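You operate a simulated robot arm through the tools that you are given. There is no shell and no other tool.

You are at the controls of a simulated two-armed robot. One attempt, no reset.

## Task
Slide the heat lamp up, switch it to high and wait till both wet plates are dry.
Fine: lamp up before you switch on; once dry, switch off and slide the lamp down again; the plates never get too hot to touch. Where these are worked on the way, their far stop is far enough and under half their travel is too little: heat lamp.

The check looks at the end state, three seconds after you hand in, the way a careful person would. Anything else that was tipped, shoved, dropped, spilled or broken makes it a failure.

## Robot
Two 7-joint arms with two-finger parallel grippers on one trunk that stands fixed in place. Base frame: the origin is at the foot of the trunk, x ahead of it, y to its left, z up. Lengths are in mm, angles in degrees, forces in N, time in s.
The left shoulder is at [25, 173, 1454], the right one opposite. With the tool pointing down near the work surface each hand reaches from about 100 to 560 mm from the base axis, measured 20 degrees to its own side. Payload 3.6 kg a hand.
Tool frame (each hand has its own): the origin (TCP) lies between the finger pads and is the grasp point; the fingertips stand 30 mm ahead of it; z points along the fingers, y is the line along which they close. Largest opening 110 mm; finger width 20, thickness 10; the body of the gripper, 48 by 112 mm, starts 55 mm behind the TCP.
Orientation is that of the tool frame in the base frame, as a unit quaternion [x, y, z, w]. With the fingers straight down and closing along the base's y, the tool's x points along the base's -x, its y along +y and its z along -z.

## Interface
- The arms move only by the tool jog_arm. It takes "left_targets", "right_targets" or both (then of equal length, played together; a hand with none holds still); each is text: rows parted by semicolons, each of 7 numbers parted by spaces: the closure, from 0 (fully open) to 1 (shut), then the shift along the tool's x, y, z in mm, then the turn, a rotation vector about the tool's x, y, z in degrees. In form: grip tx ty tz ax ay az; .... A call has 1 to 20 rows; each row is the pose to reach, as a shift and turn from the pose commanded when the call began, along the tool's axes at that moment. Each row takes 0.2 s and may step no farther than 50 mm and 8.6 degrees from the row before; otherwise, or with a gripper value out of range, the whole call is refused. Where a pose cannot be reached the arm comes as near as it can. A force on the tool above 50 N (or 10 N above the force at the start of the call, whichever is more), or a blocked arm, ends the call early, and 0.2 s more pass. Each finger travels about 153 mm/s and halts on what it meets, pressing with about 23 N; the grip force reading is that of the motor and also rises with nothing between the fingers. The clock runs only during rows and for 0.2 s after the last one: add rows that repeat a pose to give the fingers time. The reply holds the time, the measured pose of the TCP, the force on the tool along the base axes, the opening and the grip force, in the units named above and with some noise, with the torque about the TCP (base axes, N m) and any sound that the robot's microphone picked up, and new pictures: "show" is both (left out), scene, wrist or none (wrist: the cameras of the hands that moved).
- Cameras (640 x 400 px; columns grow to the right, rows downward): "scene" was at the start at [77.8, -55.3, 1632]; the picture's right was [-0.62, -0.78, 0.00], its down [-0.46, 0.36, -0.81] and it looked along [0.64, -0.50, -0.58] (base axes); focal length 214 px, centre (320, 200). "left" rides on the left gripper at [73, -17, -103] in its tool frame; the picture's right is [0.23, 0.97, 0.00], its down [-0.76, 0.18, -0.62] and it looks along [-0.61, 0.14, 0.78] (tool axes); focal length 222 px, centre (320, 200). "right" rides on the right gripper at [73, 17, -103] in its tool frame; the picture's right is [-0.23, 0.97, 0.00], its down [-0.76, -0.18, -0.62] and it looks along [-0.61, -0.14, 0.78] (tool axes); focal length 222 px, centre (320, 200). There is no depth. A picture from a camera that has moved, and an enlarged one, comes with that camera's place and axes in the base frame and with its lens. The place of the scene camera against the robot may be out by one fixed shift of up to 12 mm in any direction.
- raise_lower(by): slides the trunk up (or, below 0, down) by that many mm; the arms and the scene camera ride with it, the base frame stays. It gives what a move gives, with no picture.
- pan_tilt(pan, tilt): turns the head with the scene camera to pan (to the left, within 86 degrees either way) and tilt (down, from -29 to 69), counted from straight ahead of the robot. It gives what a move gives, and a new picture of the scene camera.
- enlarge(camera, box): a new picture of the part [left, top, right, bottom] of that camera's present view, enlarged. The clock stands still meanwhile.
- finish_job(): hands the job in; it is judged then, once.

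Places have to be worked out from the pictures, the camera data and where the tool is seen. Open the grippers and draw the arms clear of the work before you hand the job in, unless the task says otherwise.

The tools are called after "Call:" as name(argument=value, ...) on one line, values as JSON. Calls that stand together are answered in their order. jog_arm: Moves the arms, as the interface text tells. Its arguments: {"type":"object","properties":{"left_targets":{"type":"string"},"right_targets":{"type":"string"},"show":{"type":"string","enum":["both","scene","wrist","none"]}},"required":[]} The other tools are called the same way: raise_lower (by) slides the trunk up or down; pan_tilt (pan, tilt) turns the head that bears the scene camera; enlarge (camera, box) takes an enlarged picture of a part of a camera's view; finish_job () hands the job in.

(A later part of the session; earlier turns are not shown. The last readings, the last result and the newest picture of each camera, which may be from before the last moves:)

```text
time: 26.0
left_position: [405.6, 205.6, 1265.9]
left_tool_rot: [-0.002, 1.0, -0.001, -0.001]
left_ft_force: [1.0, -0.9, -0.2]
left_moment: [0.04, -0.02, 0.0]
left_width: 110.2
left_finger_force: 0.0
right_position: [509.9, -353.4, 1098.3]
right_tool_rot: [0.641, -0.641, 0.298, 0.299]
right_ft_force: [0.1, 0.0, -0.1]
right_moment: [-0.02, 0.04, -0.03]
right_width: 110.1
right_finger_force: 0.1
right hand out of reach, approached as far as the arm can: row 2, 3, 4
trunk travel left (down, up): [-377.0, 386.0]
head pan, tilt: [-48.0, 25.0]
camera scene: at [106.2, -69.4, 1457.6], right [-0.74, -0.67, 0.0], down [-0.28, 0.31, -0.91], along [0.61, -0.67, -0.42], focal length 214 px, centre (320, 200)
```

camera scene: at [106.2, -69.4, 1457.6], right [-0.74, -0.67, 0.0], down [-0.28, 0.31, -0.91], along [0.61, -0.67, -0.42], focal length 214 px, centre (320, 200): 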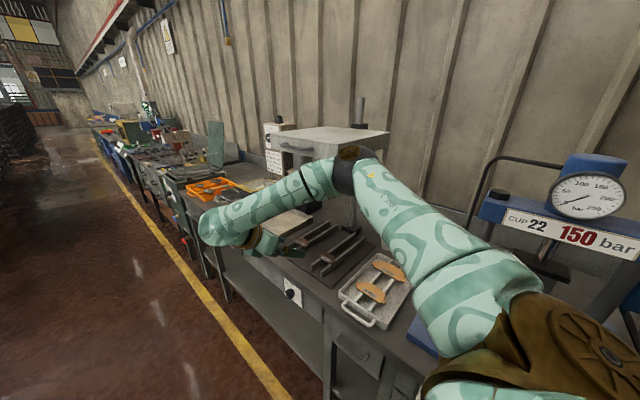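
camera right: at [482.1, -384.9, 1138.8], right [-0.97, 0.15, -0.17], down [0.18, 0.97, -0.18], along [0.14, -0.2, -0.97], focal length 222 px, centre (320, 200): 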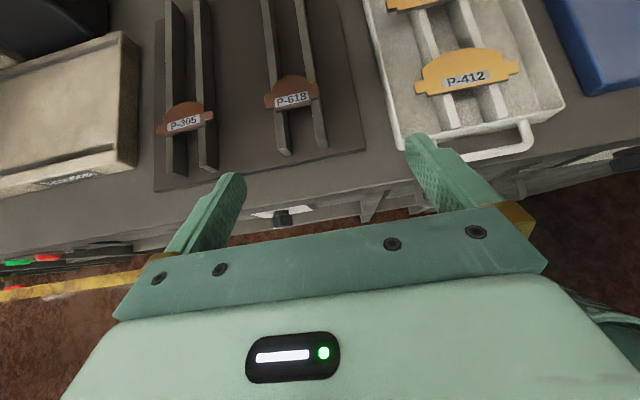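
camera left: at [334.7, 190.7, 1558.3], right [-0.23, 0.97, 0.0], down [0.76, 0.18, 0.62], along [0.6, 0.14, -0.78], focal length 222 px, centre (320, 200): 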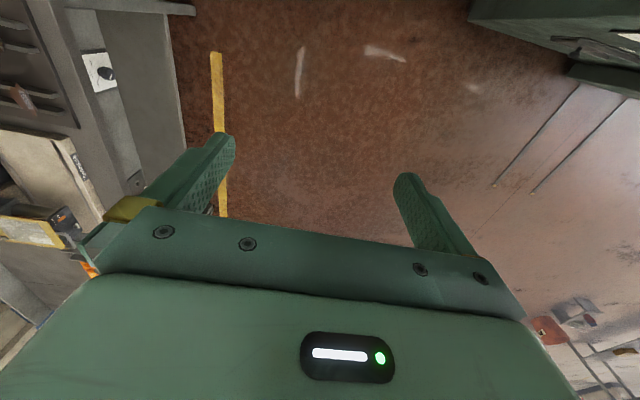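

The hand is clear of the bench at [510, -353, 1098]. I'll lower the trunk 300 mm so the shoulder sits at about z 964, then look from the lowered head.

Call:
raise_lower(by=-300)

Call:
pan_tilt(pan=-40, tilt=30)

Call:
enlarge(camera="right", box=[0, 0, 640, 400])

```text
time: 29.0
left_position: [406.2, 206.5, 965.8]
left_tool_rot: [-0.002, 1.0, -0.001, 0.0]
left_ft_force: [0.0, -0.6, 0.6]
left_moment: [0.01, -0.04, 0.01]
left_width: 110.0
left_finger_force: 0.0
right_position: [510.3, -354.2, 798.0]
right_tool_rot: [-0.641, 0.641, -0.299, -0.298]
right_ft_force: [0.5, 0.0, -0.3]
right_moment: [-0.01, 0.03, -0.01]
right_width: 110.3
right_finger_force: 0.1
trunk travel left (down, up): [-77.0, 686.0]
head pan, tilt: [-48.0, 25.0]
```

```text
time: 29.6
left_position: [406.4, 205.4, 964.5]
left_tool_rot: [-0.002, 1.0, -0.001, -0.001]
left_ft_force: [-0.3, -0.1, -0.4]
left_moment: [0.01, -0.01, 0.02]
left_width: 109.8
left_finger_force: 0.1
right_position: [509.6, -353.0, 798.8]
right_tool_rot: [-0.641, 0.641, -0.298, -0.299]
right_ft_force: [0.4, -0.5, -0.9]
right_moment: [0.04, -0.01, 0.02]
right_width: 110.0
right_finger_force: 0.0
trunk travel left (down, up): [-77.0, 686.0]
head pan, tilt: [-40.0, 30.0]
camera scene: at [262.7, -58.8, 1137.4], right [-0.64, -0.77, 0.0], down [-0.38, 0.32, -0.87], along [0.66, -0.56, -0.5], focal length 214 px, centre (320, 200)
```

scene: 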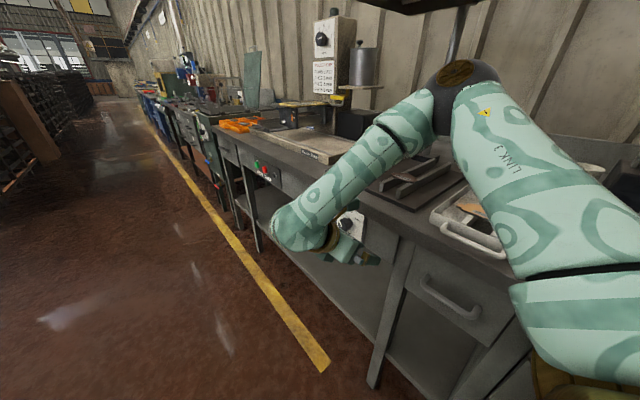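

```text
1.00 times, centred on (320, 200) of right (not enlarged: the box is as wide or as high as the picture)
camera zoom: at [493.7, -321.8, 919.4], right [-0.97, 0.15, -0.17], down [0.18, 0.97, -0.18], along [0.14, -0.21, -0.97], focal length 222 px, centre (320, 200)
```

zoom: 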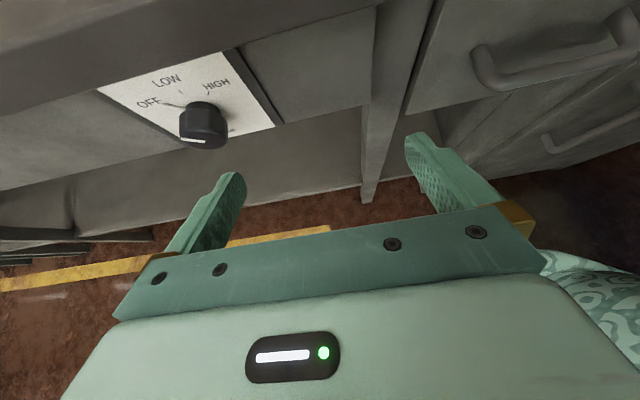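

The wrist camera now shows the dial clearly: OFF to the left, LOW at the top, HIGH to the right, with the knob pointing to OFF. I'll enlarge it to measure the angles and the knob position.

Call:
enlarge(camera="right", box=[120, 50, 280, 150])

Call:
enlarge(camera="scene", box=[300, 60, 520, 260])

Call:
enlarge(camera="left", box=[0, 0, 240, 200])

```text
4.00 times, centred on (200, 100) of right
camera zoom: at [493.7, -321.8, 919.4], right [-0.97, 0.15, -0.17], down [0.18, 0.97, -0.18], along [0.14, -0.21, -0.97], focal length 888 px, centre (800, 600)
```

zoom: 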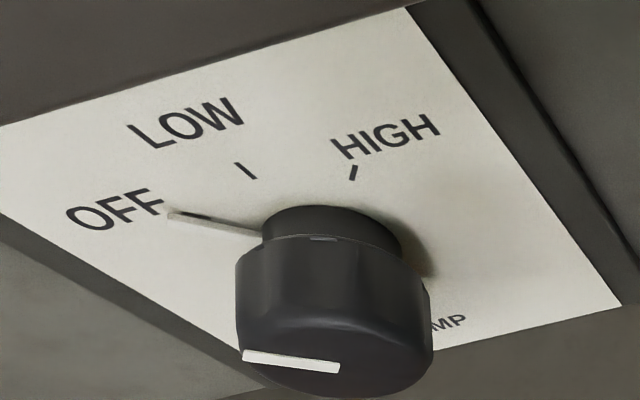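

```text
2.00 times, centred on (410, 160) of scene
camera zoom: at [262.7, -58.8, 1137.4], right [-0.64, -0.77, 0.0], down [-0.38, 0.32, -0.87], along [0.66, -0.56, -0.5], focal length 429 px, centre (140, 280)
```

zoom: 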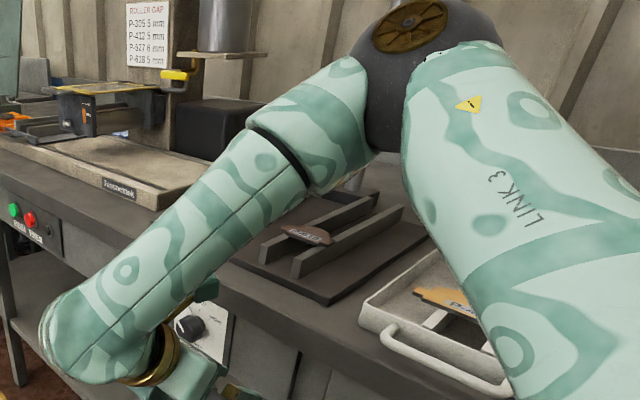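

```text
2.00 times, centred on (120, 100) of left
camera zoom: at [333.9, 189.1, 1069.2], right [-0.23, 0.97, 0.0], down [0.76, 0.18, 0.62], along [0.61, 0.14, -0.78], focal length 444 px, centre (720, 400)
```

zoom: 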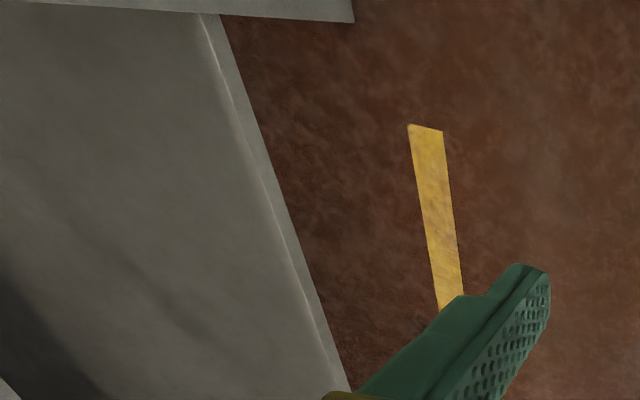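

From this view the knob axis is at x≈616.5, z≈746, with its face at y≈-433 and the panel at y≈-466. The cap is about 45 mm across, with OFF at about -45° and HIGH at about +45°, so it needs a 90° clockwise turn. I'll test whether the arm extends to x≈616 when the hand is higher relative to the shoulder.

Call:
jog_arm(right_targets="0 30 0 -30 0 0 0; 0 61 -10 -55 0 0 0; 0 80 -45 -65 0 0 0; 0 88 -80 -60 0 0 0; 0 94 -106 -56 0 0 0; 0 94 -106 -56 0 0 0", show="scene")

```text
time: 31.1
left_position: [406.8, 206.1, 964.7]
left_tool_rot: [-0.002, 1.0, 0.0, 0.0]
left_ft_force: [0.1, 0.2, 0.3]
left_moment: [-0.02, -0.01, -0.01]
left_width: 110.2
left_finger_force: 0.1
right_position: [617.1, -371.0, 905.6]
right_tool_rot: [-0.641, 0.642, -0.297, -0.299]
right_ft_force: [0.1, 0.5, -0.7]
right_moment: [-0.01, 0.02, -0.01]
right_width: 109.7
right_finger_force: 0.0
trunk travel left (down, up): [-77.0, 686.0]
head pan, tilt: [-40.0, 30.0]
camera scene: at [262.6, -58.7, 1137.4], right [-0.64, -0.77, 0.0], down [-0.38, 0.32, -0.87], along [0.66, -0.56, -0.5], focal length 214 px, centre (320, 200)
```

scene: 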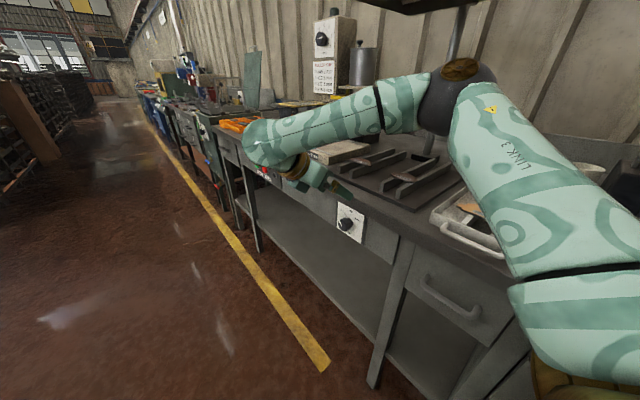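

Confirmed: with the hand higher relative to the shoulder, it reaches [617, -371, 906] without complaint. Now I'll step straight down to find how low it can go in this pose.

Call:
jog_arm(right_targets="0 -15 0 13 0 0 0; 0 -31 0 26 0 0 0; 0 -46 0 39 0 0 0; 0 -61 0 51 0 0 0; 0 -77 0 64 0 0 0", show="scene")

```text
time: 32.2
left_position: [406.7, 205.4, 965.7]
left_tool_rot: [-0.001, 1.0, -0.002, -0.001]
left_ft_force: [-0.3, -0.2, -0.8]
left_moment: [0.01, 0.0, -0.01]
left_width: 109.9
left_finger_force: 0.0
right_position: [615.8, -371.1, 805.3]
right_tool_rot: [0.641, -0.641, 0.298, 0.299]
right_ft_force: [0.1, 0.2, 0.1]
right_moment: [-0.03, 0.02, -0.04]
right_width: 110.0
right_finger_force: 0.1
trunk travel left (down, up): [-77.0, 686.0]
head pan, tilt: [-40.0, 30.0]
camera scene: at [263.0, -58.8, 1137.3], right [-0.64, -0.77, 0.0], down [-0.38, 0.32, -0.87], along [0.66, -0.56, -0.5], focal length 214 px, centre (320, 200)
```

scene: 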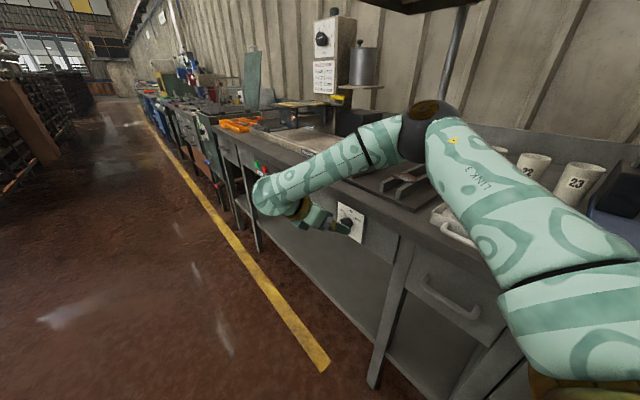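

The arm reached [616, -371, 805] cleanly by extending first and then lowering. I'll take a close look through the wrist camera to refine the knob position before closing in along the finger axis.

Call:
enlarge(camera="right", box=[200, 20, 440, 170])

Call:
enlarge(camera="scene", box=[280, 170, 400, 250])

```text
2.67 times, centred on (320, 95) of right
camera zoom: at [600.3, -339.0, 927.3], right [-0.97, 0.15, -0.17], down [0.18, 0.97, -0.18], along [0.14, -0.21, -0.97], focal length 592 px, centre (320, 480)
```

zoom: 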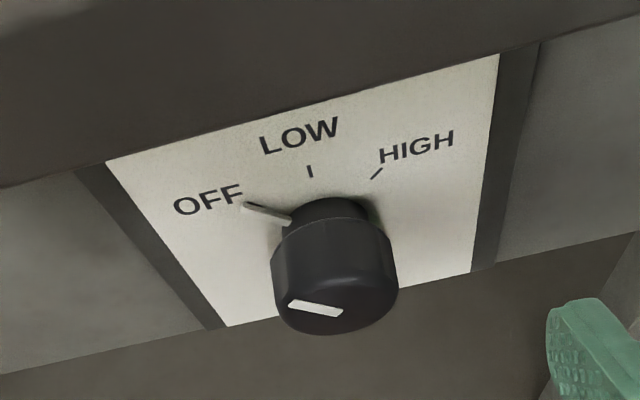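

```text
5.00 times, centred on (340, 210) of scene
camera zoom: at [263.0, -58.8, 1137.3], right [-0.64, -0.77, 0.0], down [-0.38, 0.32, -0.87], along [0.66, -0.56, -0.5], focal length 1072 px, centre (220, 150)
```

zoom: 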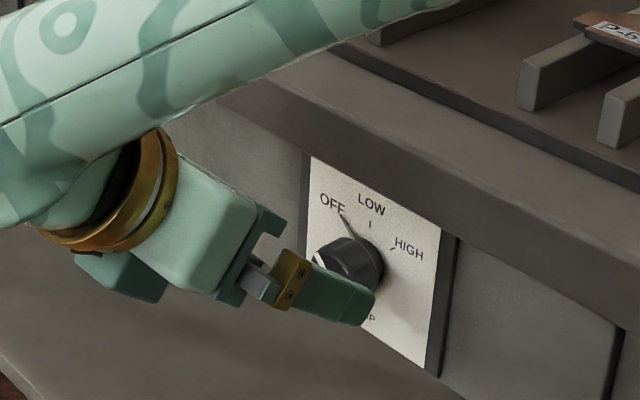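

Combining both wrist views, the knob axis is at x≈610.6, z≈755.5, with its face at y≈-430 and the panel at y≈-459. The cap is about 40 mm across and OFF to HIGH is 90°. I'll lower the trunk another 60 mm for wrist room, then move to a pre-grasp point on the approach line.

Call:
raise_lower(by=-60)

Call:
jog_arm(right_targets="0 18 2 -13 0 0 0; 0 36 4 -26 0 0 0; 0 52 5 -39 0 0 0; 0 52 5 -39 0 0 0", show="none")

```text
time: 33.2
left_position: [405.8, 206.3, 905.1]
left_tool_rot: [-0.001, 1.0, -0.001, 0.0]
left_ft_force: [-0.2, 0.4, 0.5]
left_moment: [0.01, -0.01, -0.02]
left_width: 110.0
left_finger_force: 0.0
right_position: [614.2, -371.0, 746.6]
right_tool_rot: [-0.64, 0.642, -0.298, -0.299]
right_ft_force: [-0.9, -0.6, 0.5]
right_moment: [0.01, 0.01, 0.0]
right_width: 110.2
right_finger_force: 0.0
trunk travel left (down, up): [-17.0, 746.0]
head pan, tilt: [-40.0, 30.0]
```

```text
time: 34.2
left_position: [406.3, 207.0, 905.0]
left_tool_rot: [-0.001, 1.0, -0.001, -0.002]
left_ft_force: [0.6, 0.7, 0.1]
left_moment: [-0.01, -0.02, 0.01]
left_width: 110.0
left_finger_force: 0.2
right_position: [611.0, -372.9, 809.4]
right_tool_rot: [-0.641, 0.641, -0.298, -0.299]
right_ft_force: [-0.3, 0.5, 0.3]
right_moment: [0.01, -0.02, 0.02]
right_width: 110.0
right_finger_force: 0.0
trunk travel left (down, up): [-17.0, 746.0]
head pan, tilt: [-40.0, 30.0]
```

The pre-grasp pose [611, -373, 809] was reached cleanly. Before touching the knob I'll rehearse the 90° swing about base -y in free air to check that the arm can do it.

Call:
jog_arm(right_targets="0 0 0 0 5.1 0 6.1; 0 0 0 0 10.3 0 12.3; 0 0 0 0 15.4 0 18.4; 0 0 0 0 20.6 0 24.5; 0 0 0 0 25.7 0 30.6; 0 0 0 0 30.9 0 36.8; 0 0 0 0 36 0 42.9; 0 0 0 0 41.2 0 49; 0 0 0 0 46.3 0 55.2; 0 0 0 0 51.4 0 61.3; 0 0 0 0 56.6 0 67.4; 0 0 0 0 61.1 0 72.8", show="both")

```text
time: 36.9
left_position: [406.8, 206.7, 905.7]
left_tool_rot: [-0.002, 1.0, -0.001, -0.001]
left_ft_force: [0.0, 0.0, 0.1]
left_moment: [0.0, -0.02, 0.01]
left_width: 110.1
left_finger_force: 0.0
right_position: [611.4, -374.8, 809.3]
right_tool_rot: [0.213, -0.654, 0.674, -0.27]
right_ft_force: [0.2, 0.6, -1.2]
right_moment: [0.0, 0.0, 0.03]
right_width: 110.0
right_finger_force: 0.2
trunk travel left (down, up): [-17.0, 746.0]
head pan, tilt: [-40.0, 30.0]
camera scene: at [301.2, -58.8, 1072.2], right [-0.64, -0.77, 0.0], down [-0.38, 0.32, -0.87], along [0.66, -0.56, -0.5], focal length 214 px, centre (320, 200)
camera right: at [492.1, -342.6, 782.0], right [0.26, 0.15, -0.95], down [0.17, 0.97, 0.19], along [0.95, -0.21, 0.22], focal length 222 px, centre (320, 200)
```

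scene: 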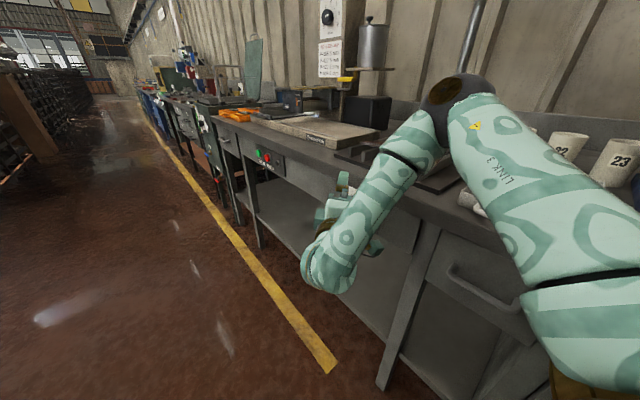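
right: 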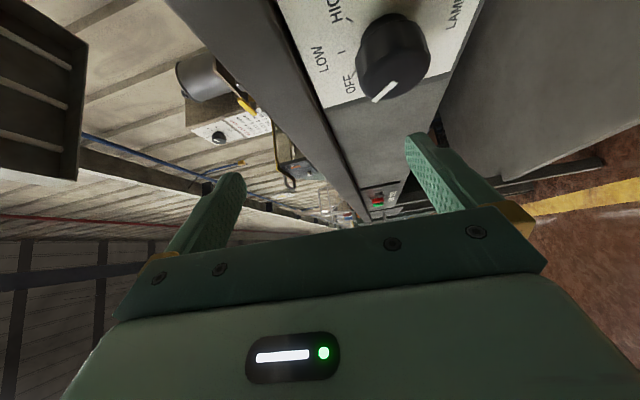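

The full 95° swing was reached with no reach warnings, so a single stroke from OFF to HIGH should work. I'll swing back to the starting orientation.

Call:
jog_arm(right_targets="0 0 0 0 -5.1 0 -6.1; 0 0 0 0 -10.3 0 -12.3; 0 0 0 0 -15.4 0 -18.4; 0 0 0 0 -20.6 0 -24.5; 0 0 0 0 -25.7 0 -30.6; 0 0 0 0 -30.9 0 -36.8; 0 0 0 0 -36 0 -42.9; 0 0 0 0 -41.2 0 -49; 0 0 0 0 -46.3 0 -55.2; 0 0 0 0 -51.4 0 -61.3; 0 0 0 0 -56.6 0 -67.4; 0 0 0 0 -61.1 0 -72.8", show="both")

```text
time: 39.5
left_position: [405.0, 206.6, 904.5]
left_tool_rot: [-0.001, 1.0, 0.0, 0.0]
left_ft_force: [-0.2, -0.6, 0.5]
left_moment: [0.01, 0.0, 0.0]
left_width: 109.8
left_finger_force: 0.0
right_position: [610.4, -374.4, 811.0]
right_tool_rot: [0.641, -0.641, 0.296, 0.301]
right_ft_force: [0.4, -0.3, 0.0]
right_moment: [-0.04, -0.04, -0.02]
right_width: 109.9
right_finger_force: 0.2
trunk travel left (down, up): [-17.0, 746.0]
head pan, tilt: [-40.0, 30.0]
camera scene: at [301.2, -58.8, 1072.2], right [-0.64, -0.77, 0.0], down [-0.38, 0.32, -0.87], along [0.66, -0.56, -0.5], focal length 214 px, centre (320, 200)
camera right: at [595.3, -343.0, 931.6], right [-0.97, 0.15, -0.17], down [0.18, 0.97, -0.18], along [0.14, -0.21, -0.97], focal length 222 px, centre (320, 200)
```

scene: 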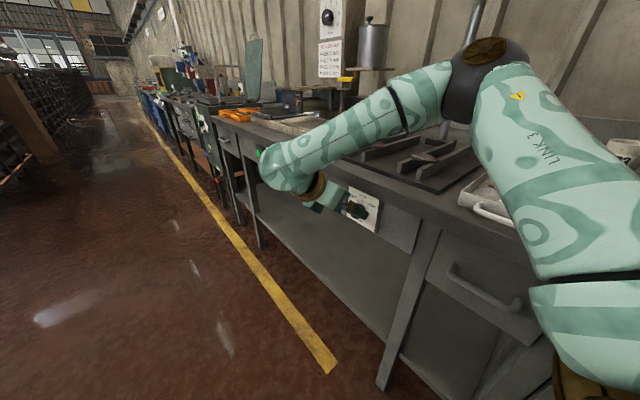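
right: 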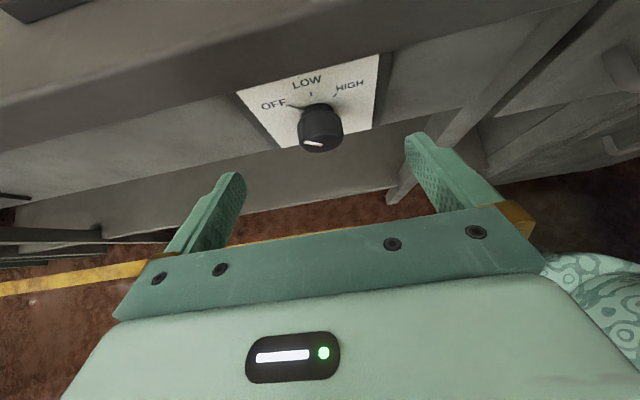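

Back at the start orientation, the knob sits between the open fingers on the approach line. I'll advance 64 mm along the fingers and stop short of the panel, still open.

Call:
jog_arm(right_targets="0 0 0 20 0 0 0; 0 0 0 40 0 0 0; 0 0 0 54 0 0 0; 0 0 0 64 0 0 0; 0 0 0 64 0 0 0", show="both")

```text
time: 40.6
left_position: [406.4, 206.8, 905.6]
left_tool_rot: [-0.001, 1.0, 0.0, 0.0]
left_ft_force: [-0.6, -0.5, 0.1]
left_moment: [0.02, -0.01, 0.03]
left_width: 110.2
left_finger_force: 0.0
right_position: [608.8, -423.1, 768.4]
right_tool_rot: [0.641, -0.641, 0.298, 0.299]
right_ft_force: [0.8, -0.7, 0.4]
right_moment: [0.0, -0.01, -0.02]
right_width: 110.0
right_finger_force: 0.0
trunk travel left (down, up): [-17.0, 746.0]
head pan, tilt: [-40.0, 30.0]
camera scene: at [301.0, -58.7, 1072.3], right [-0.64, -0.77, 0.0], down [-0.38, 0.32, -0.87], along [0.66, -0.56, -0.5], focal length 214 px, centre (320, 200)
camera right: at [593.9, -391.6, 890.2], right [-0.97, 0.15, -0.17], down [0.18, 0.97, -0.18], along [0.14, -0.21, -0.97], focal length 222 px, centre (320, 200)
```

scene: 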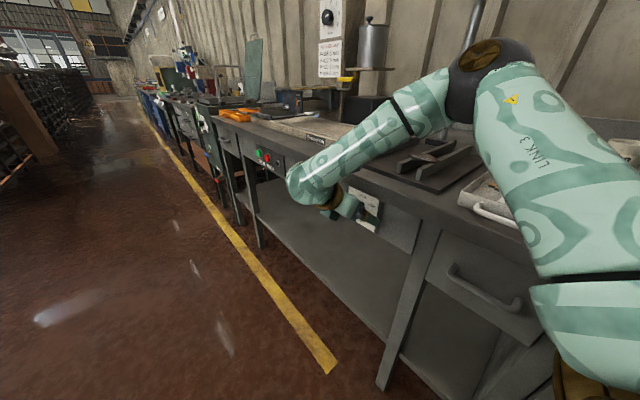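
right: 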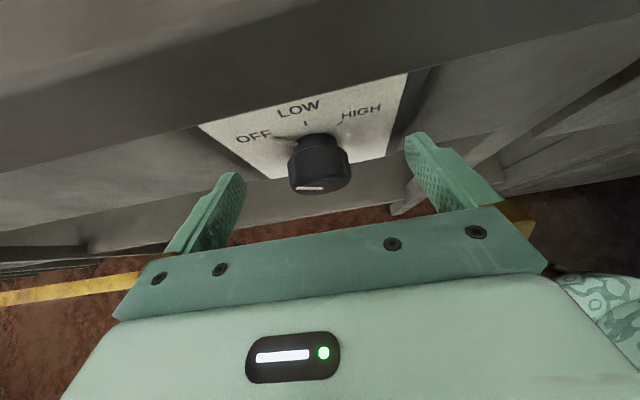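

The knob sits almost centred between the fingertips, needing about a 2 mm shift in +x. I'll close on it.

Call:
jog_arm(right_targets="0 0 -2 0 0 0 0; 0.4 0 -2 0 0 0 0; 0.6 0 -2 0 0 0 0; 1 0 -2 0 0 0 0; 1 0 -2 0 0 0 0; 1 0 -2 0 0 0 0", show="both")

```text
time: 42.0
left_position: [405.2, 205.9, 906.1]
left_tool_rot: [-0.001, 1.0, -0.001, 0.0]
left_ft_force: [-0.1, -0.5, -0.3]
left_moment: [-0.02, 0.0, 0.03]
left_width: 110.0
left_finger_force: 0.0
right_position: [610.2, -423.4, 768.8]
right_tool_rot: [0.641, -0.641, 0.296, 0.299]
right_ft_force: [-22.0, 5.4, -9.6]
right_moment: [-0.4, 0.29, -0.16]
right_width: 37.8
right_finger_force: 45.0
trunk travel left (down, up): [-17.0, 746.0]
head pan, tilt: [-40.0, 30.0]
camera scene: at [299.8, -58.9, 1072.5], right [-0.64, -0.77, 0.0], down [-0.38, 0.32, -0.87], along [0.66, -0.56, -0.5], focal length 214 px, centre (320, 200)
camera right: at [594.8, -391.9, 889.8], right [-0.97, 0.15, -0.17], down [0.18, 0.97, -0.18], along [0.14, -0.21, -0.97], focal length 222 px, centre (320, 200)
```

scene: 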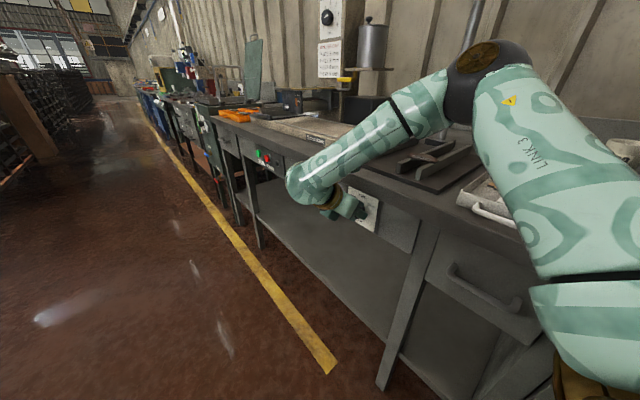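
right: 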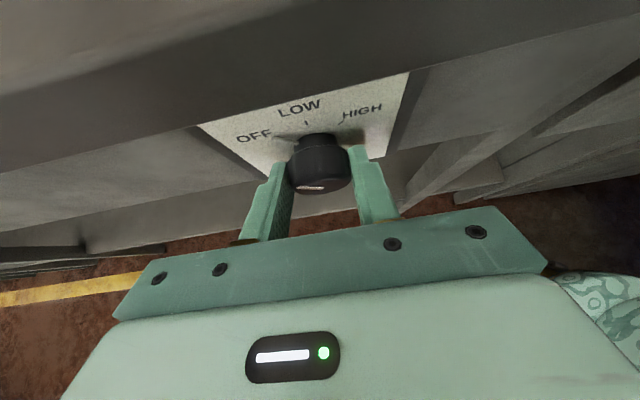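

The knob is gripped (37.8 mm between the pads) with about 22 N sideways, so I'm roughly 2 mm too far in +x. I'll relieve that and turn the first 24° clockwise, moving the TCP along its arc around the knob axis.

Call:
jog_arm(right_targets="1 0 2 0 0 0 0; 1 -0.1 3.9 0.1 5.1 0 6.1; 1 -0.4 5.7 0.3 10.3 0 12.3; 1 -0.9 7.4 0.7 15.4 0 18.4; 1 -0.9 7.4 0.7 15.4 0 18.4", show="wrist")

```text
time: 43.2
left_position: [407.1, 205.4, 905.9]
left_tool_rot: [-0.002, 1.0, 0.0, -0.001]
left_ft_force: [0.4, -0.6, 0.6]
left_moment: [0.02, -0.01, 0.0]
left_width: 110.0
left_finger_force: 0.0
right_position: [605.3, -422.3, 767.1]
right_tool_rot: [-0.564, 0.691, -0.424, -0.159]
right_ft_force: [-4.3, -0.1, -8.6]
right_moment: [0.2, 0.09, -0.12]
right_width: 37.5
right_finger_force: 44.6
trunk travel left (down, up): [-17.0, 746.0]
head pan, tilt: [-40.0, 30.0]
camera right: at [541.5, -391.6, 871.3], right [-0.82, 0.15, -0.55], down [0.24, 0.97, -0.09], along [0.52, -0.21, -0.83], focal length 222 px, centre (320, 200)
```

right: 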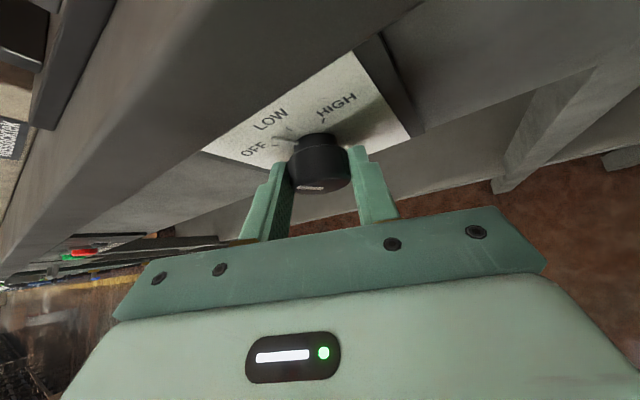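

The pointer is moving with the hand, now between OFF and LOW, and the load is small. I'll turn another 32°.

Call:
jog_arm(right_targets="1 -0.1 1.9 0.1 5.1 0 6.1; 1 -0.4 3.7 0.3 10.3 0 12.3; 1 -0.9 5.4 0.7 15.4 0 18.4; 1 -1.6 7.1 1.3 20.6 0 24.5; 1 -1.6 7.1 1.3 20.6 0 24.5", show="wrist")

```text
time: 44.5
left_position: [408.0, 206.8, 905.0]
left_tool_rot: [-0.002, 1.0, -0.001, -0.001]
left_ft_force: [0.5, 0.1, -1.4]
left_moment: [0.02, -0.02, 0.01]
left_width: 110.1
left_finger_force: 0.0
right_position: [600.6, -423.8, 762.7]
right_tool_rot: [-0.426, 0.706, -0.565, 0.037]
right_ft_force: [10.7, 2.0, -3.7]
right_moment: [-0.28, -0.04, -0.5]
right_width: 37.7
right_finger_force: 44.7
trunk travel left (down, up): [-17.0, 746.0]
head pan, tilt: [-40.0, 30.0]
camera right: at [491.2, -391.5, 816.9], right [-0.4, 0.14, -0.9], down [0.25, 0.97, 0.04], along [0.88, -0.21, -0.42], focal length 222 px, centre (320, 200)
```

right: 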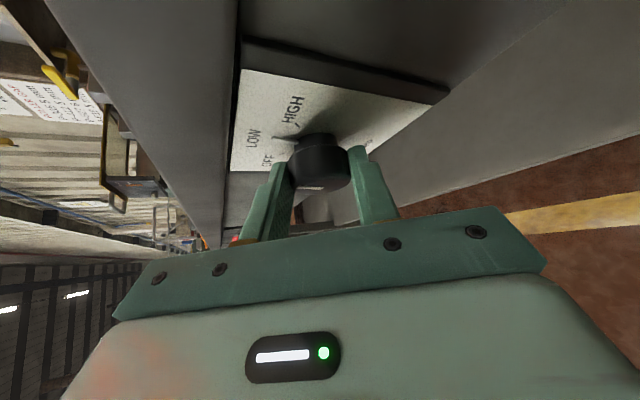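

The knob has passed LOW with low forces. I'll turn the remaining 34–36° to HIGH.

Call:
jog_arm(right_targets="1 -0.1 1.9 0.1 5.1 0 6.1; 1 -0.4 3.7 0.3 10.3 0 12.3; 1 -0.9 5.4 0.7 15.4 0 18.4; 1 -1.6 7.1 1.3 20.6 0 24.5; 1 -1.9 7.7 1.6 22.5 0 26.8; 1 -1.9 7.7 1.6 22.5 0 26.8", show="both")

```text
time: 45.9
left_position: [406.8, 206.4, 905.3]
left_tool_rot: [-0.002, 1.0, 0.0, -0.001]
left_ft_force: [0.0, 0.2, -0.5]
left_moment: [0.01, 0.0, -0.04]
left_width: 109.9
left_finger_force: 0.0
right_position: [597.6, -423.5, 756.4]
right_tool_rot: [0.236, -0.661, 0.668, -0.249]
right_ft_force: [19.3, -3.7, 15.9]
right_moment: [-0.31, 0.14, 0.51]
right_width: 37.7
right_finger_force: 45.3
trunk travel left (down, up): [-17.0, 746.0]
head pan, tilt: [-40.0, 30.0]
camera scene: at [301.4, -58.2, 1072.4], right [-0.64, -0.77, 0.0], down [-0.38, 0.32, -0.87], along [0.66, -0.56, -0.5], focal length 214 px, centre (320, 200)
camera right: at [477.0, -391.4, 737.1], right [0.19, 0.14, -0.97], down [0.18, 0.97, 0.18], along [0.96, -0.21, 0.16], focal length 222 px, centre (320, 200)
```

scene: 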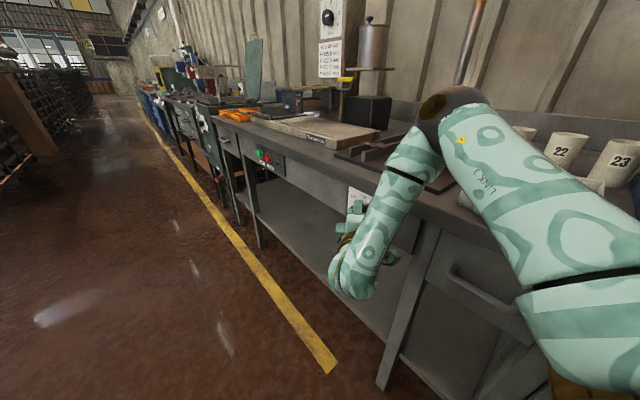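
right: 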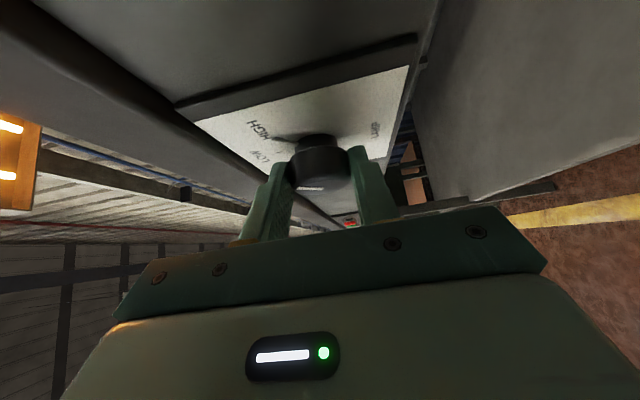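

The lamp elements now glow in the wrist view, so it's on. I'll check the pointer position and what I can see of the plates.

Call:
enlarge(camera="right", box=[180, 60, 420, 210])

Call:
enlarge(camera="scene", box=[310, 90, 470, 220])

Call:
enlarge(camera="right", box=[0, 80, 200, 260])

```text
2.67 times, centred on (300, 135) of right
camera zoom: at [477.0, -391.4, 737.1], right [0.19, 0.14, -0.97], down [0.18, 0.97, 0.18], along [0.96, -0.21, 0.16], focal length 592 px, centre (373, 373)
```

zoom: 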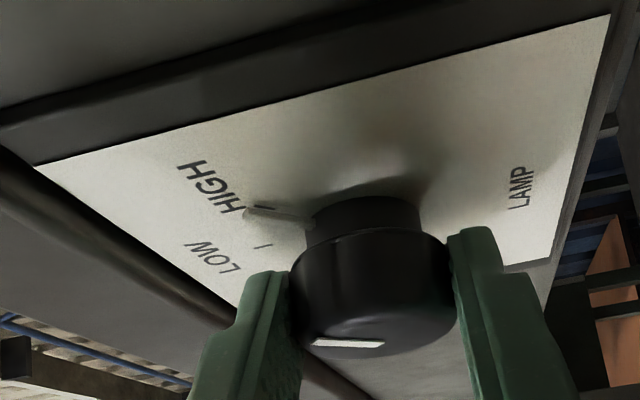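

```text
3.08 times, centred on (390, 155) of scene
camera zoom: at [301.4, -58.2, 1072.4], right [-0.64, -0.77, 0.0], down [-0.38, 0.32, -0.87], along [0.66, -0.56, -0.5], focal length 660 px, centre (105, 338)
```

zoom: 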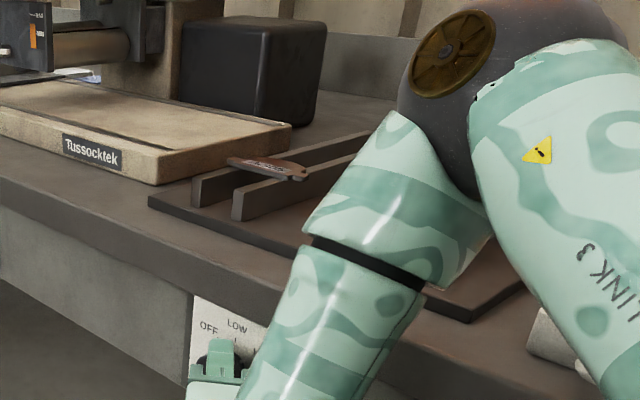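

```text
2.22 times, centred on (100, 170) of right
camera zoom: at [477.0, -391.4, 737.1], right [0.19, 0.14, -0.97], down [0.18, 0.97, 0.18], along [0.96, -0.21, 0.16], focal length 494 px, centre (809, 267)
```

zoom: 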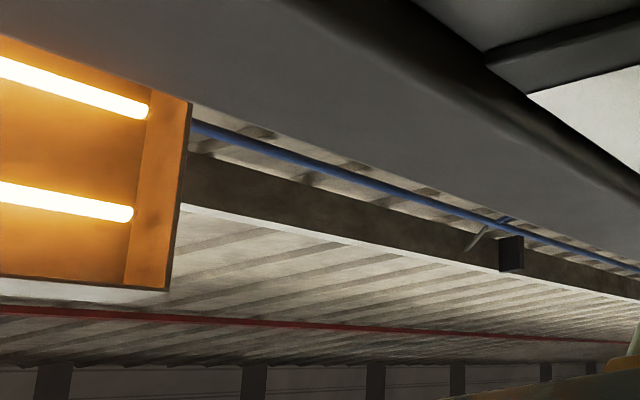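

The pointer is on HIGH and the elements glow bright. Plate P-305 is visible and still dark, but P-618 is hidden behind the forearm. I'll keep the right hand on the knob for a quick switch-off and bring the left arm around so its camera can watch both plates.

Call:
jog_arm(left_targets="0 -11 -8 -9 8.2 0 0; 0 -23 -16 -17 16.4 0 0; 0 -34 -23 -26 24.5 0 0; 0 -45 -31 -35 32.7 0 0; 0 -56 -39 -43 40.9 0 0; 0 -68 -47 -52 49.1 0 0; 0 -79 -55 -60 57.3 0 0; 0 -90 -63 -69 65.5 0 0; 0 -101 -70 -78 73.6 0 0; 0 -113 -78 -86 81.8 0 0; 0 -124 -86 -95 90 0 0", show="both")

```text
time: 48.2
left_position: [532.1, 122.2, 1000.4]
left_tool_rot: [0.001, -0.706, 0.709, -0.001]
left_ft_force: [0.0, 0.9, 0.7]
left_moment: [0.01, 0.01, -0.01]
left_width: 110.1
left_finger_force: 0.0
right_position: [597.8, -423.2, 756.9]
right_tool_rot: [0.237, -0.662, 0.667, -0.247]
right_ft_force: [25.8, -9.0, 25.3]
right_moment: [-0.16, -0.15, 0.19]
right_width: 37.5
right_finger_force: 45.3
trunk travel left (down, up): [-17.0, 746.0]
head pan, tilt: [-40.0, 30.0]
camera scene: at [301.3, -58.0, 1072.4], right [-0.64, -0.77, 0.0], down [-0.38, 0.32, -0.87], along [0.66, -0.56, -0.5], focal length 214 px, centre (320, 200)
camera left: at [457.8, 224.8, 1018.1], right [-0.23, -0.01, -0.97], down [0.76, 0.63, -0.18], along [0.61, -0.78, -0.14], focal length 222 px, centre (320, 200)
```

scene: 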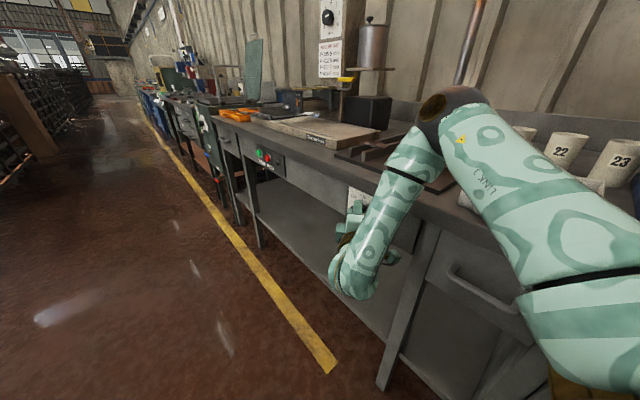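
left: 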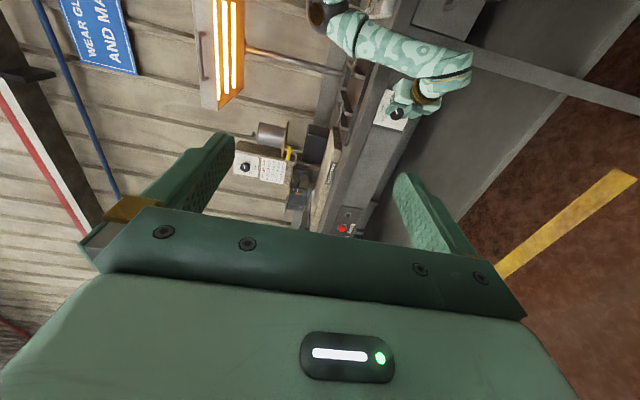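

The left camera looks along the bench and shows both the lamp glow and the rack. I'll zoom in on the plates.

Call:
enlarge(camera="left", box=[310, 50, 400, 110])

Call:
enlarge(camera="scene", box=[340, 130, 420, 180])

```text
6.67 times, centred on (355, 80) of left
camera zoom: at [457.8, 224.8, 1018.1], right [-0.23, -0.01, -0.97], down [0.76, 0.63, -0.18], along [0.61, -0.78, -0.14], focal length 1481 px, centre (87, 1000)
```

zoom: 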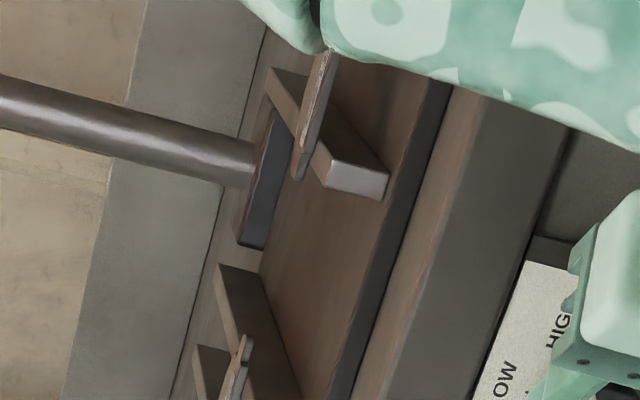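

```text
8.00 times, centred on (380, 155) of scene
camera zoom: at [301.3, -58.0, 1072.4], right [-0.64, -0.77, 0.0], down [-0.38, 0.32, -0.87], along [0.66, -0.56, -0.5], focal length 1716 px, centre (-160, 560)
```

zoom: 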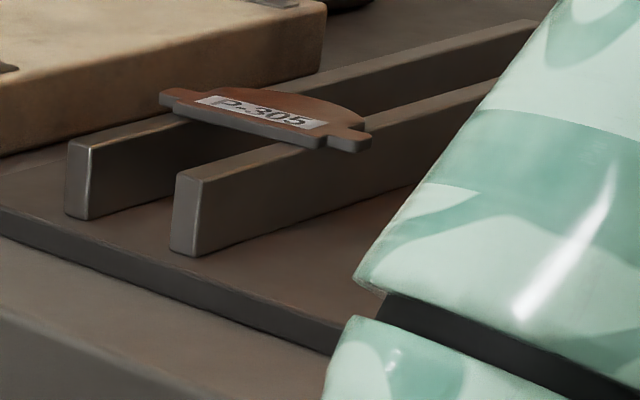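

Plate P-305 still looks dark, and the left view is too shallow to see the plate tops. I'll raise the left hand 160 mm for a better angle and ease the right hand 2 mm to relax the load on the knob.

Call:
jog_arm(left_targets="0 0 -40 0 0 0 0; 0 0 -80 0 0 0 0; 0 0 -120 0 0 0 0; 0 0 -160 0 0 0 0", right_targets="1 -0.8 -1 0.6 0 0 0; 1 -1.5 -2 1.3 0 0 0; 1 -1.5 -2 1.3 0 0 0; 1 -1.5 -2 1.3 0 0 0", show="wrist")

Call:
enlarge(camera="left", box=[310, 20, 430, 100])

Call:
enlarge(camera="scene", box=[340, 130, 420, 180])

```text
time: 49.2
left_position: [531.4, 122.2, 1160.7]
left_tool_rot: [0.002, -0.707, 0.707, -0.001]
left_ft_force: [0.4, 0.8, 0.2]
left_moment: [0.01, -0.04, -0.03]
left_width: 109.9
left_finger_force: 0.1
right_position: [597.7, -423.0, 757.1]
right_tool_rot: [0.237, -0.664, 0.665, -0.246]
right_ft_force: [2.6, -3.4, 5.8]
right_moment: [-0.27, -0.07, 0.92]
right_width: 37.8
right_finger_force: 44.7
trunk travel left (down, up): [-17.0, 746.0]
head pan, tilt: [-40.0, 30.0]
camera right: at [476.9, -390.7, 738.0], right [0.19, 0.15, -0.97], down [0.18, 0.97, 0.18], along [0.97, -0.21, 0.15], focal length 222 px, centre (320, 200)
camera left: at [458.2, 225.3, 1178.1], right [-0.23, 0.0, -0.97], down [0.76, 0.63, -0.18], along [0.61, -0.78, -0.14], focal length 222 px, centre (320, 200)
```

right: 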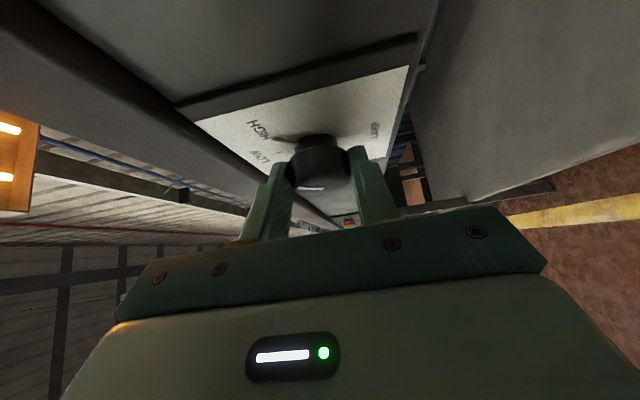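
left: 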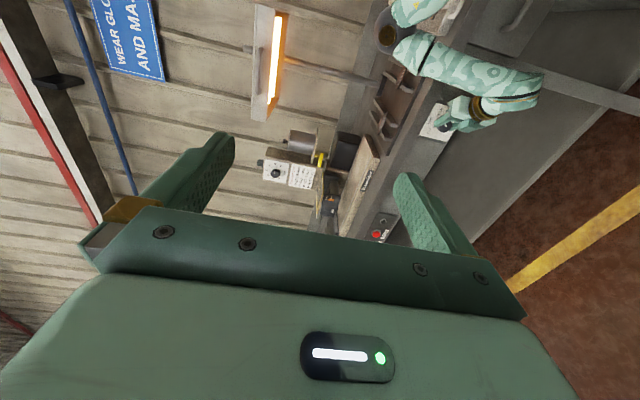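

```text
5.00 times, centred on (370, 60) of left
camera zoom: at [458.2, 225.3, 1178.1], right [-0.23, 0.0, -0.97], down [0.76, 0.63, -0.18], along [0.61, -0.78, -0.14], focal length 1111 px, centre (70, 900)
```

zoom: 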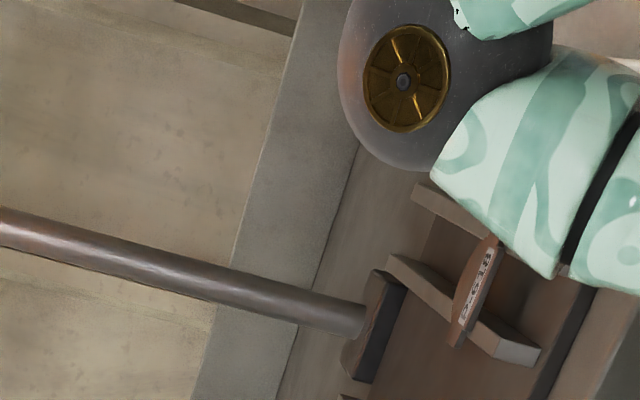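

```text
8.00 times, centred on (380, 155) of scene
camera zoom: at [300.8, -58.6, 1072.3], right [-0.64, -0.77, 0.0], down [-0.38, 0.32, -0.87], along [0.66, -0.56, -0.5], focal length 1716 px, centre (-160, 560)
```

zoom: 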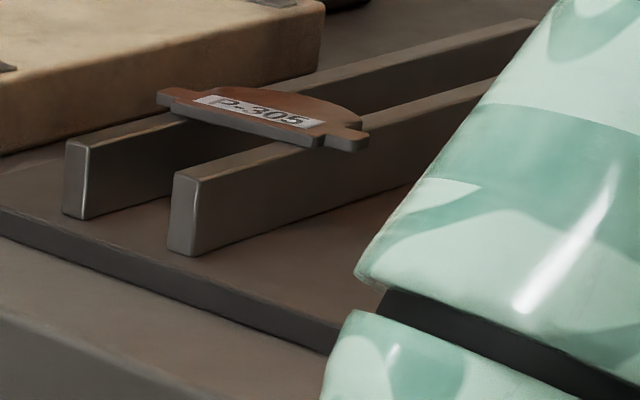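

The knob load has dropped to a few newtons, and both plates are now visible: P-618 in the left view, P-305 in the scene view. Both are still dark brown, so I'll hold and check every few seconds.

Call:
jog_arm(right_targets="1 0 0 0 0 0 0; 1 0 0 0 0 0 0; 1 0 0 0 0 0 0; 1 0 0 0 0 0 0; 1 0 0 0 0 0 0; 1 0 0 0 0 0 0; 1 0 0 0 0 0 0; 1 0 0 0 0 0 0; 1 0 0 0 0 0 0; 1 0 0 0 0 0 0; 1 0 0 0 0 0 0; 1 0 0 0 0 0 0; 1 0 0 0 0 0 0; 1 0 0 0 0 0 0; 1 0 0 0 0 0 0", show="none")

Call:
enlarge(camera="left", box=[360, 40, 440, 140])

Call:
enlarge(camera="scene", box=[340, 130, 420, 180])

```text
time: 52.5
left_position: [530.7, 122.6, 1159.7]
left_tool_rot: [0.002, -0.707, 0.707, 0.0]
left_ft_force: [0.6, 0.9, 0.5]
left_moment: [0.05, 0.02, 0.0]
left_width: 109.9
left_finger_force: 0.0
right_position: [596.8, -424.0, 756.1]
right_tool_rot: [0.236, -0.663, 0.666, -0.246]
right_ft_force: [-28.3, 14.3, -25.5]
right_moment: [0.19, 0.42, -0.22]
right_width: 37.7
right_finger_force: 44.7
trunk travel left (down, up): [-17.0, 746.0]
head pan, tilt: [-40.0, 30.0]
```

```text
4.00 times, centred on (400, 90) of left
camera zoom: at [458.1, 224.9, 1177.8], right [-0.23, 0.0, -0.97], down [0.76, 0.63, -0.18], along [0.61, -0.78, -0.14], focal length 888 px, centre (0, 640)
```

zoom: 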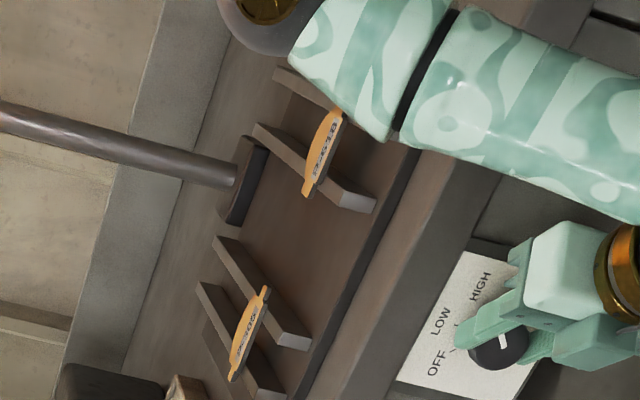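

```text
8.00 times, centred on (380, 155) of scene
camera zoom: at [300.7, -59.0, 1072.3], right [-0.64, -0.77, 0.0], down [-0.38, 0.32, -0.87], along [0.66, -0.56, -0.5], focal length 1716 px, centre (-160, 560)
```

zoom: 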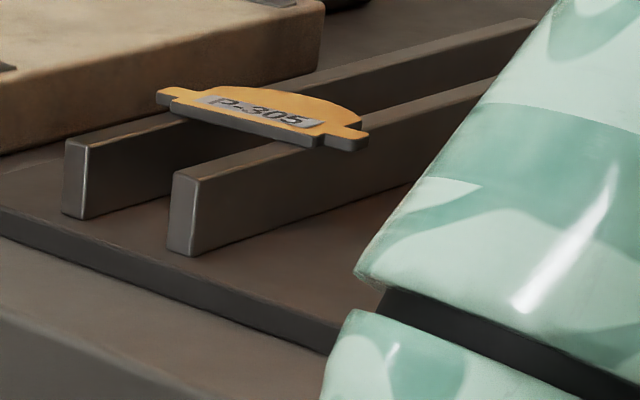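

Both P-305 and P-618 have turned from dark brown to the dry orange. I'll switch off straight away, turning the knob counter-clockwise back to OFF along the reverse arc.

Call:
jog_arm(right_targets="1 0.65 -0.9 -0.55 -5.1 0 -6.1; 1 0.35 -2.7 -0.35 -10.3 0 -12.3; 1 -0.15 -4.4 0.05 -15.4 0 -18.4; 1 -0.8 -6.05 0.65 -20.6 0 -24.5; 1 -1.6 -7.55 1.35 -25.7 0 -30.6; 1 -2.6 -8.9 2.2 -30.9 0 -36.8; 1 -3.7 -10 3.1 -36 0 -42.9; 1 -5 -10.95 4.15 -41.2 0 -49; 1 -6.3 -11.65 5.26 -46.3 0 -55.2; 1 -7.67 -12.1 6.4 -51.4 0 -61.3; 1 -9.08 -12.3 7.6 -56.6 0 -67.4; 1 -9.9 -12.3 8.2 -59.2 0 -70.5", show="both")

```text
time: 55.0
left_position: [531.9, 121.3, 1159.2]
left_tool_rot: [0.002, -0.707, 0.708, -0.001]
left_ft_force: [-0.2, 0.8, 0.1]
left_moment: [0.03, 0.02, -0.05]
left_width: 109.9
left_finger_force: 0.1
right_position: [609.8, -423.2, 768.7]
right_tool_rot: [0.645, -0.639, 0.289, 0.305]
right_ft_force: [-24.7, 12.1, -24.2]
right_moment: [0.41, -0.04, 0.09]
right_width: 37.8
right_finger_force: 45.3
trunk travel left (down, up): [-17.0, 746.0]
head pan, tilt: [-40.0, 30.0]
camera scene: at [300.8, -59.1, 1072.2], right [-0.64, -0.77, 0.0], down [-0.38, 0.32, -0.87], along [0.66, -0.56, -0.5], focal length 214 px, centre (320, 200)
camera right: at [597.6, -392.0, 891.6], right [-0.98, 0.15, -0.15], down [0.18, 0.97, -0.18], along [0.12, -0.2, -0.97], focal length 222 px, centre (320, 200)
```

scene: 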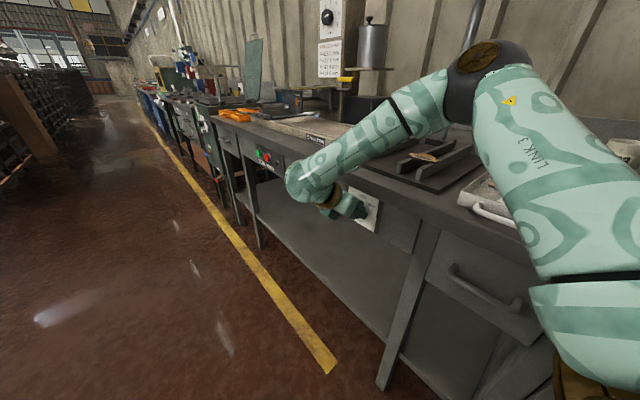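
right: 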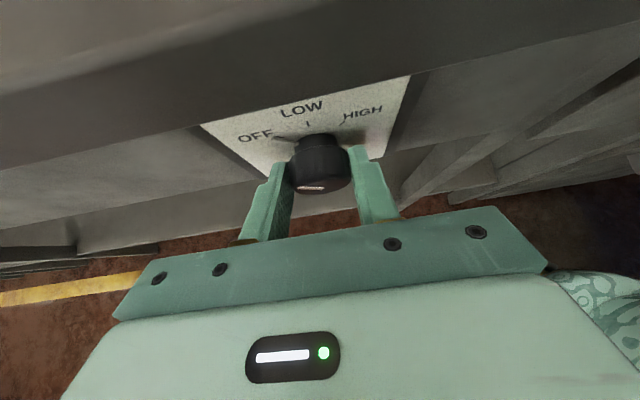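

The knob came back and the orange glow is gone from the view. I'll zoom in on the dial, the lamp and the plates to confirm it's off.

Call:
enlarge(camera="right", box=[200, 70, 420, 210])

Call:
enlarge(camera="left", box=[240, 0, 480, 150])

Call:
enlarge(camera="left", box=[370, 60, 430, 130])

```text
2.86 times, centred on (310, 140) of right
camera zoom: at [597.6, -392.0, 891.6], right [-0.98, 0.15, -0.15], down [0.18, 0.97, -0.18], along [0.12, -0.2, -0.97], focal length 635 px, centre (349, 371)
```

zoom: 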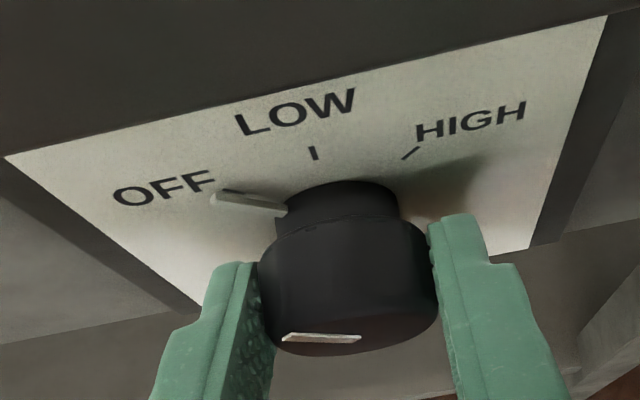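

```text
2.67 times, centred on (360, 75) of left
camera zoom: at [458.3, 224.7, 1177.7], right [-0.23, 0.0, -0.97], down [0.76, 0.63, -0.18], along [0.61, -0.78, -0.14], focal length 592 px, centre (213, 533)
```

zoom: 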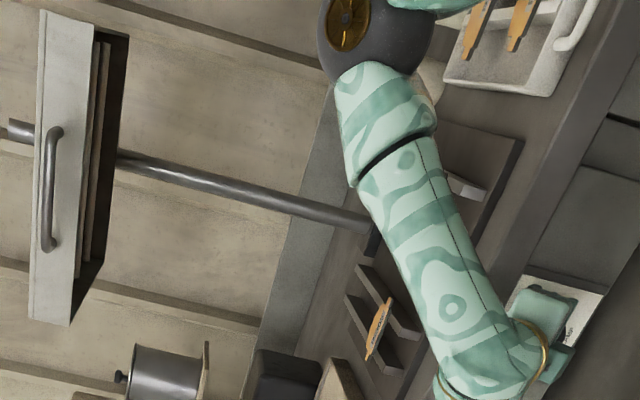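

```text
5.71 times, centred on (400, 95) of left
camera zoom: at [458.3, 224.7, 1177.7], right [-0.23, 0.0, -0.97], down [0.76, 0.63, -0.18], along [0.61, -0.78, -0.14], focal length 1269 px, centre (-137, 800)
```

zoom: 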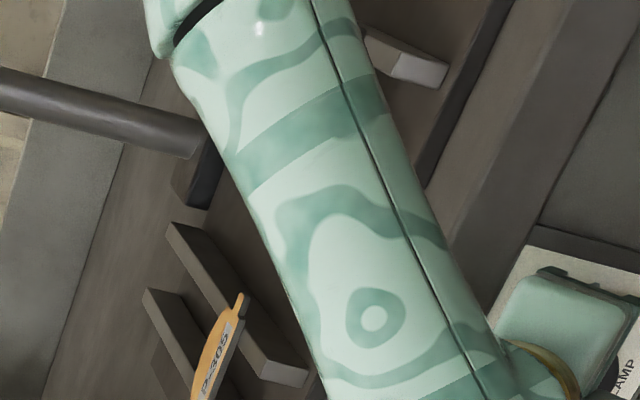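

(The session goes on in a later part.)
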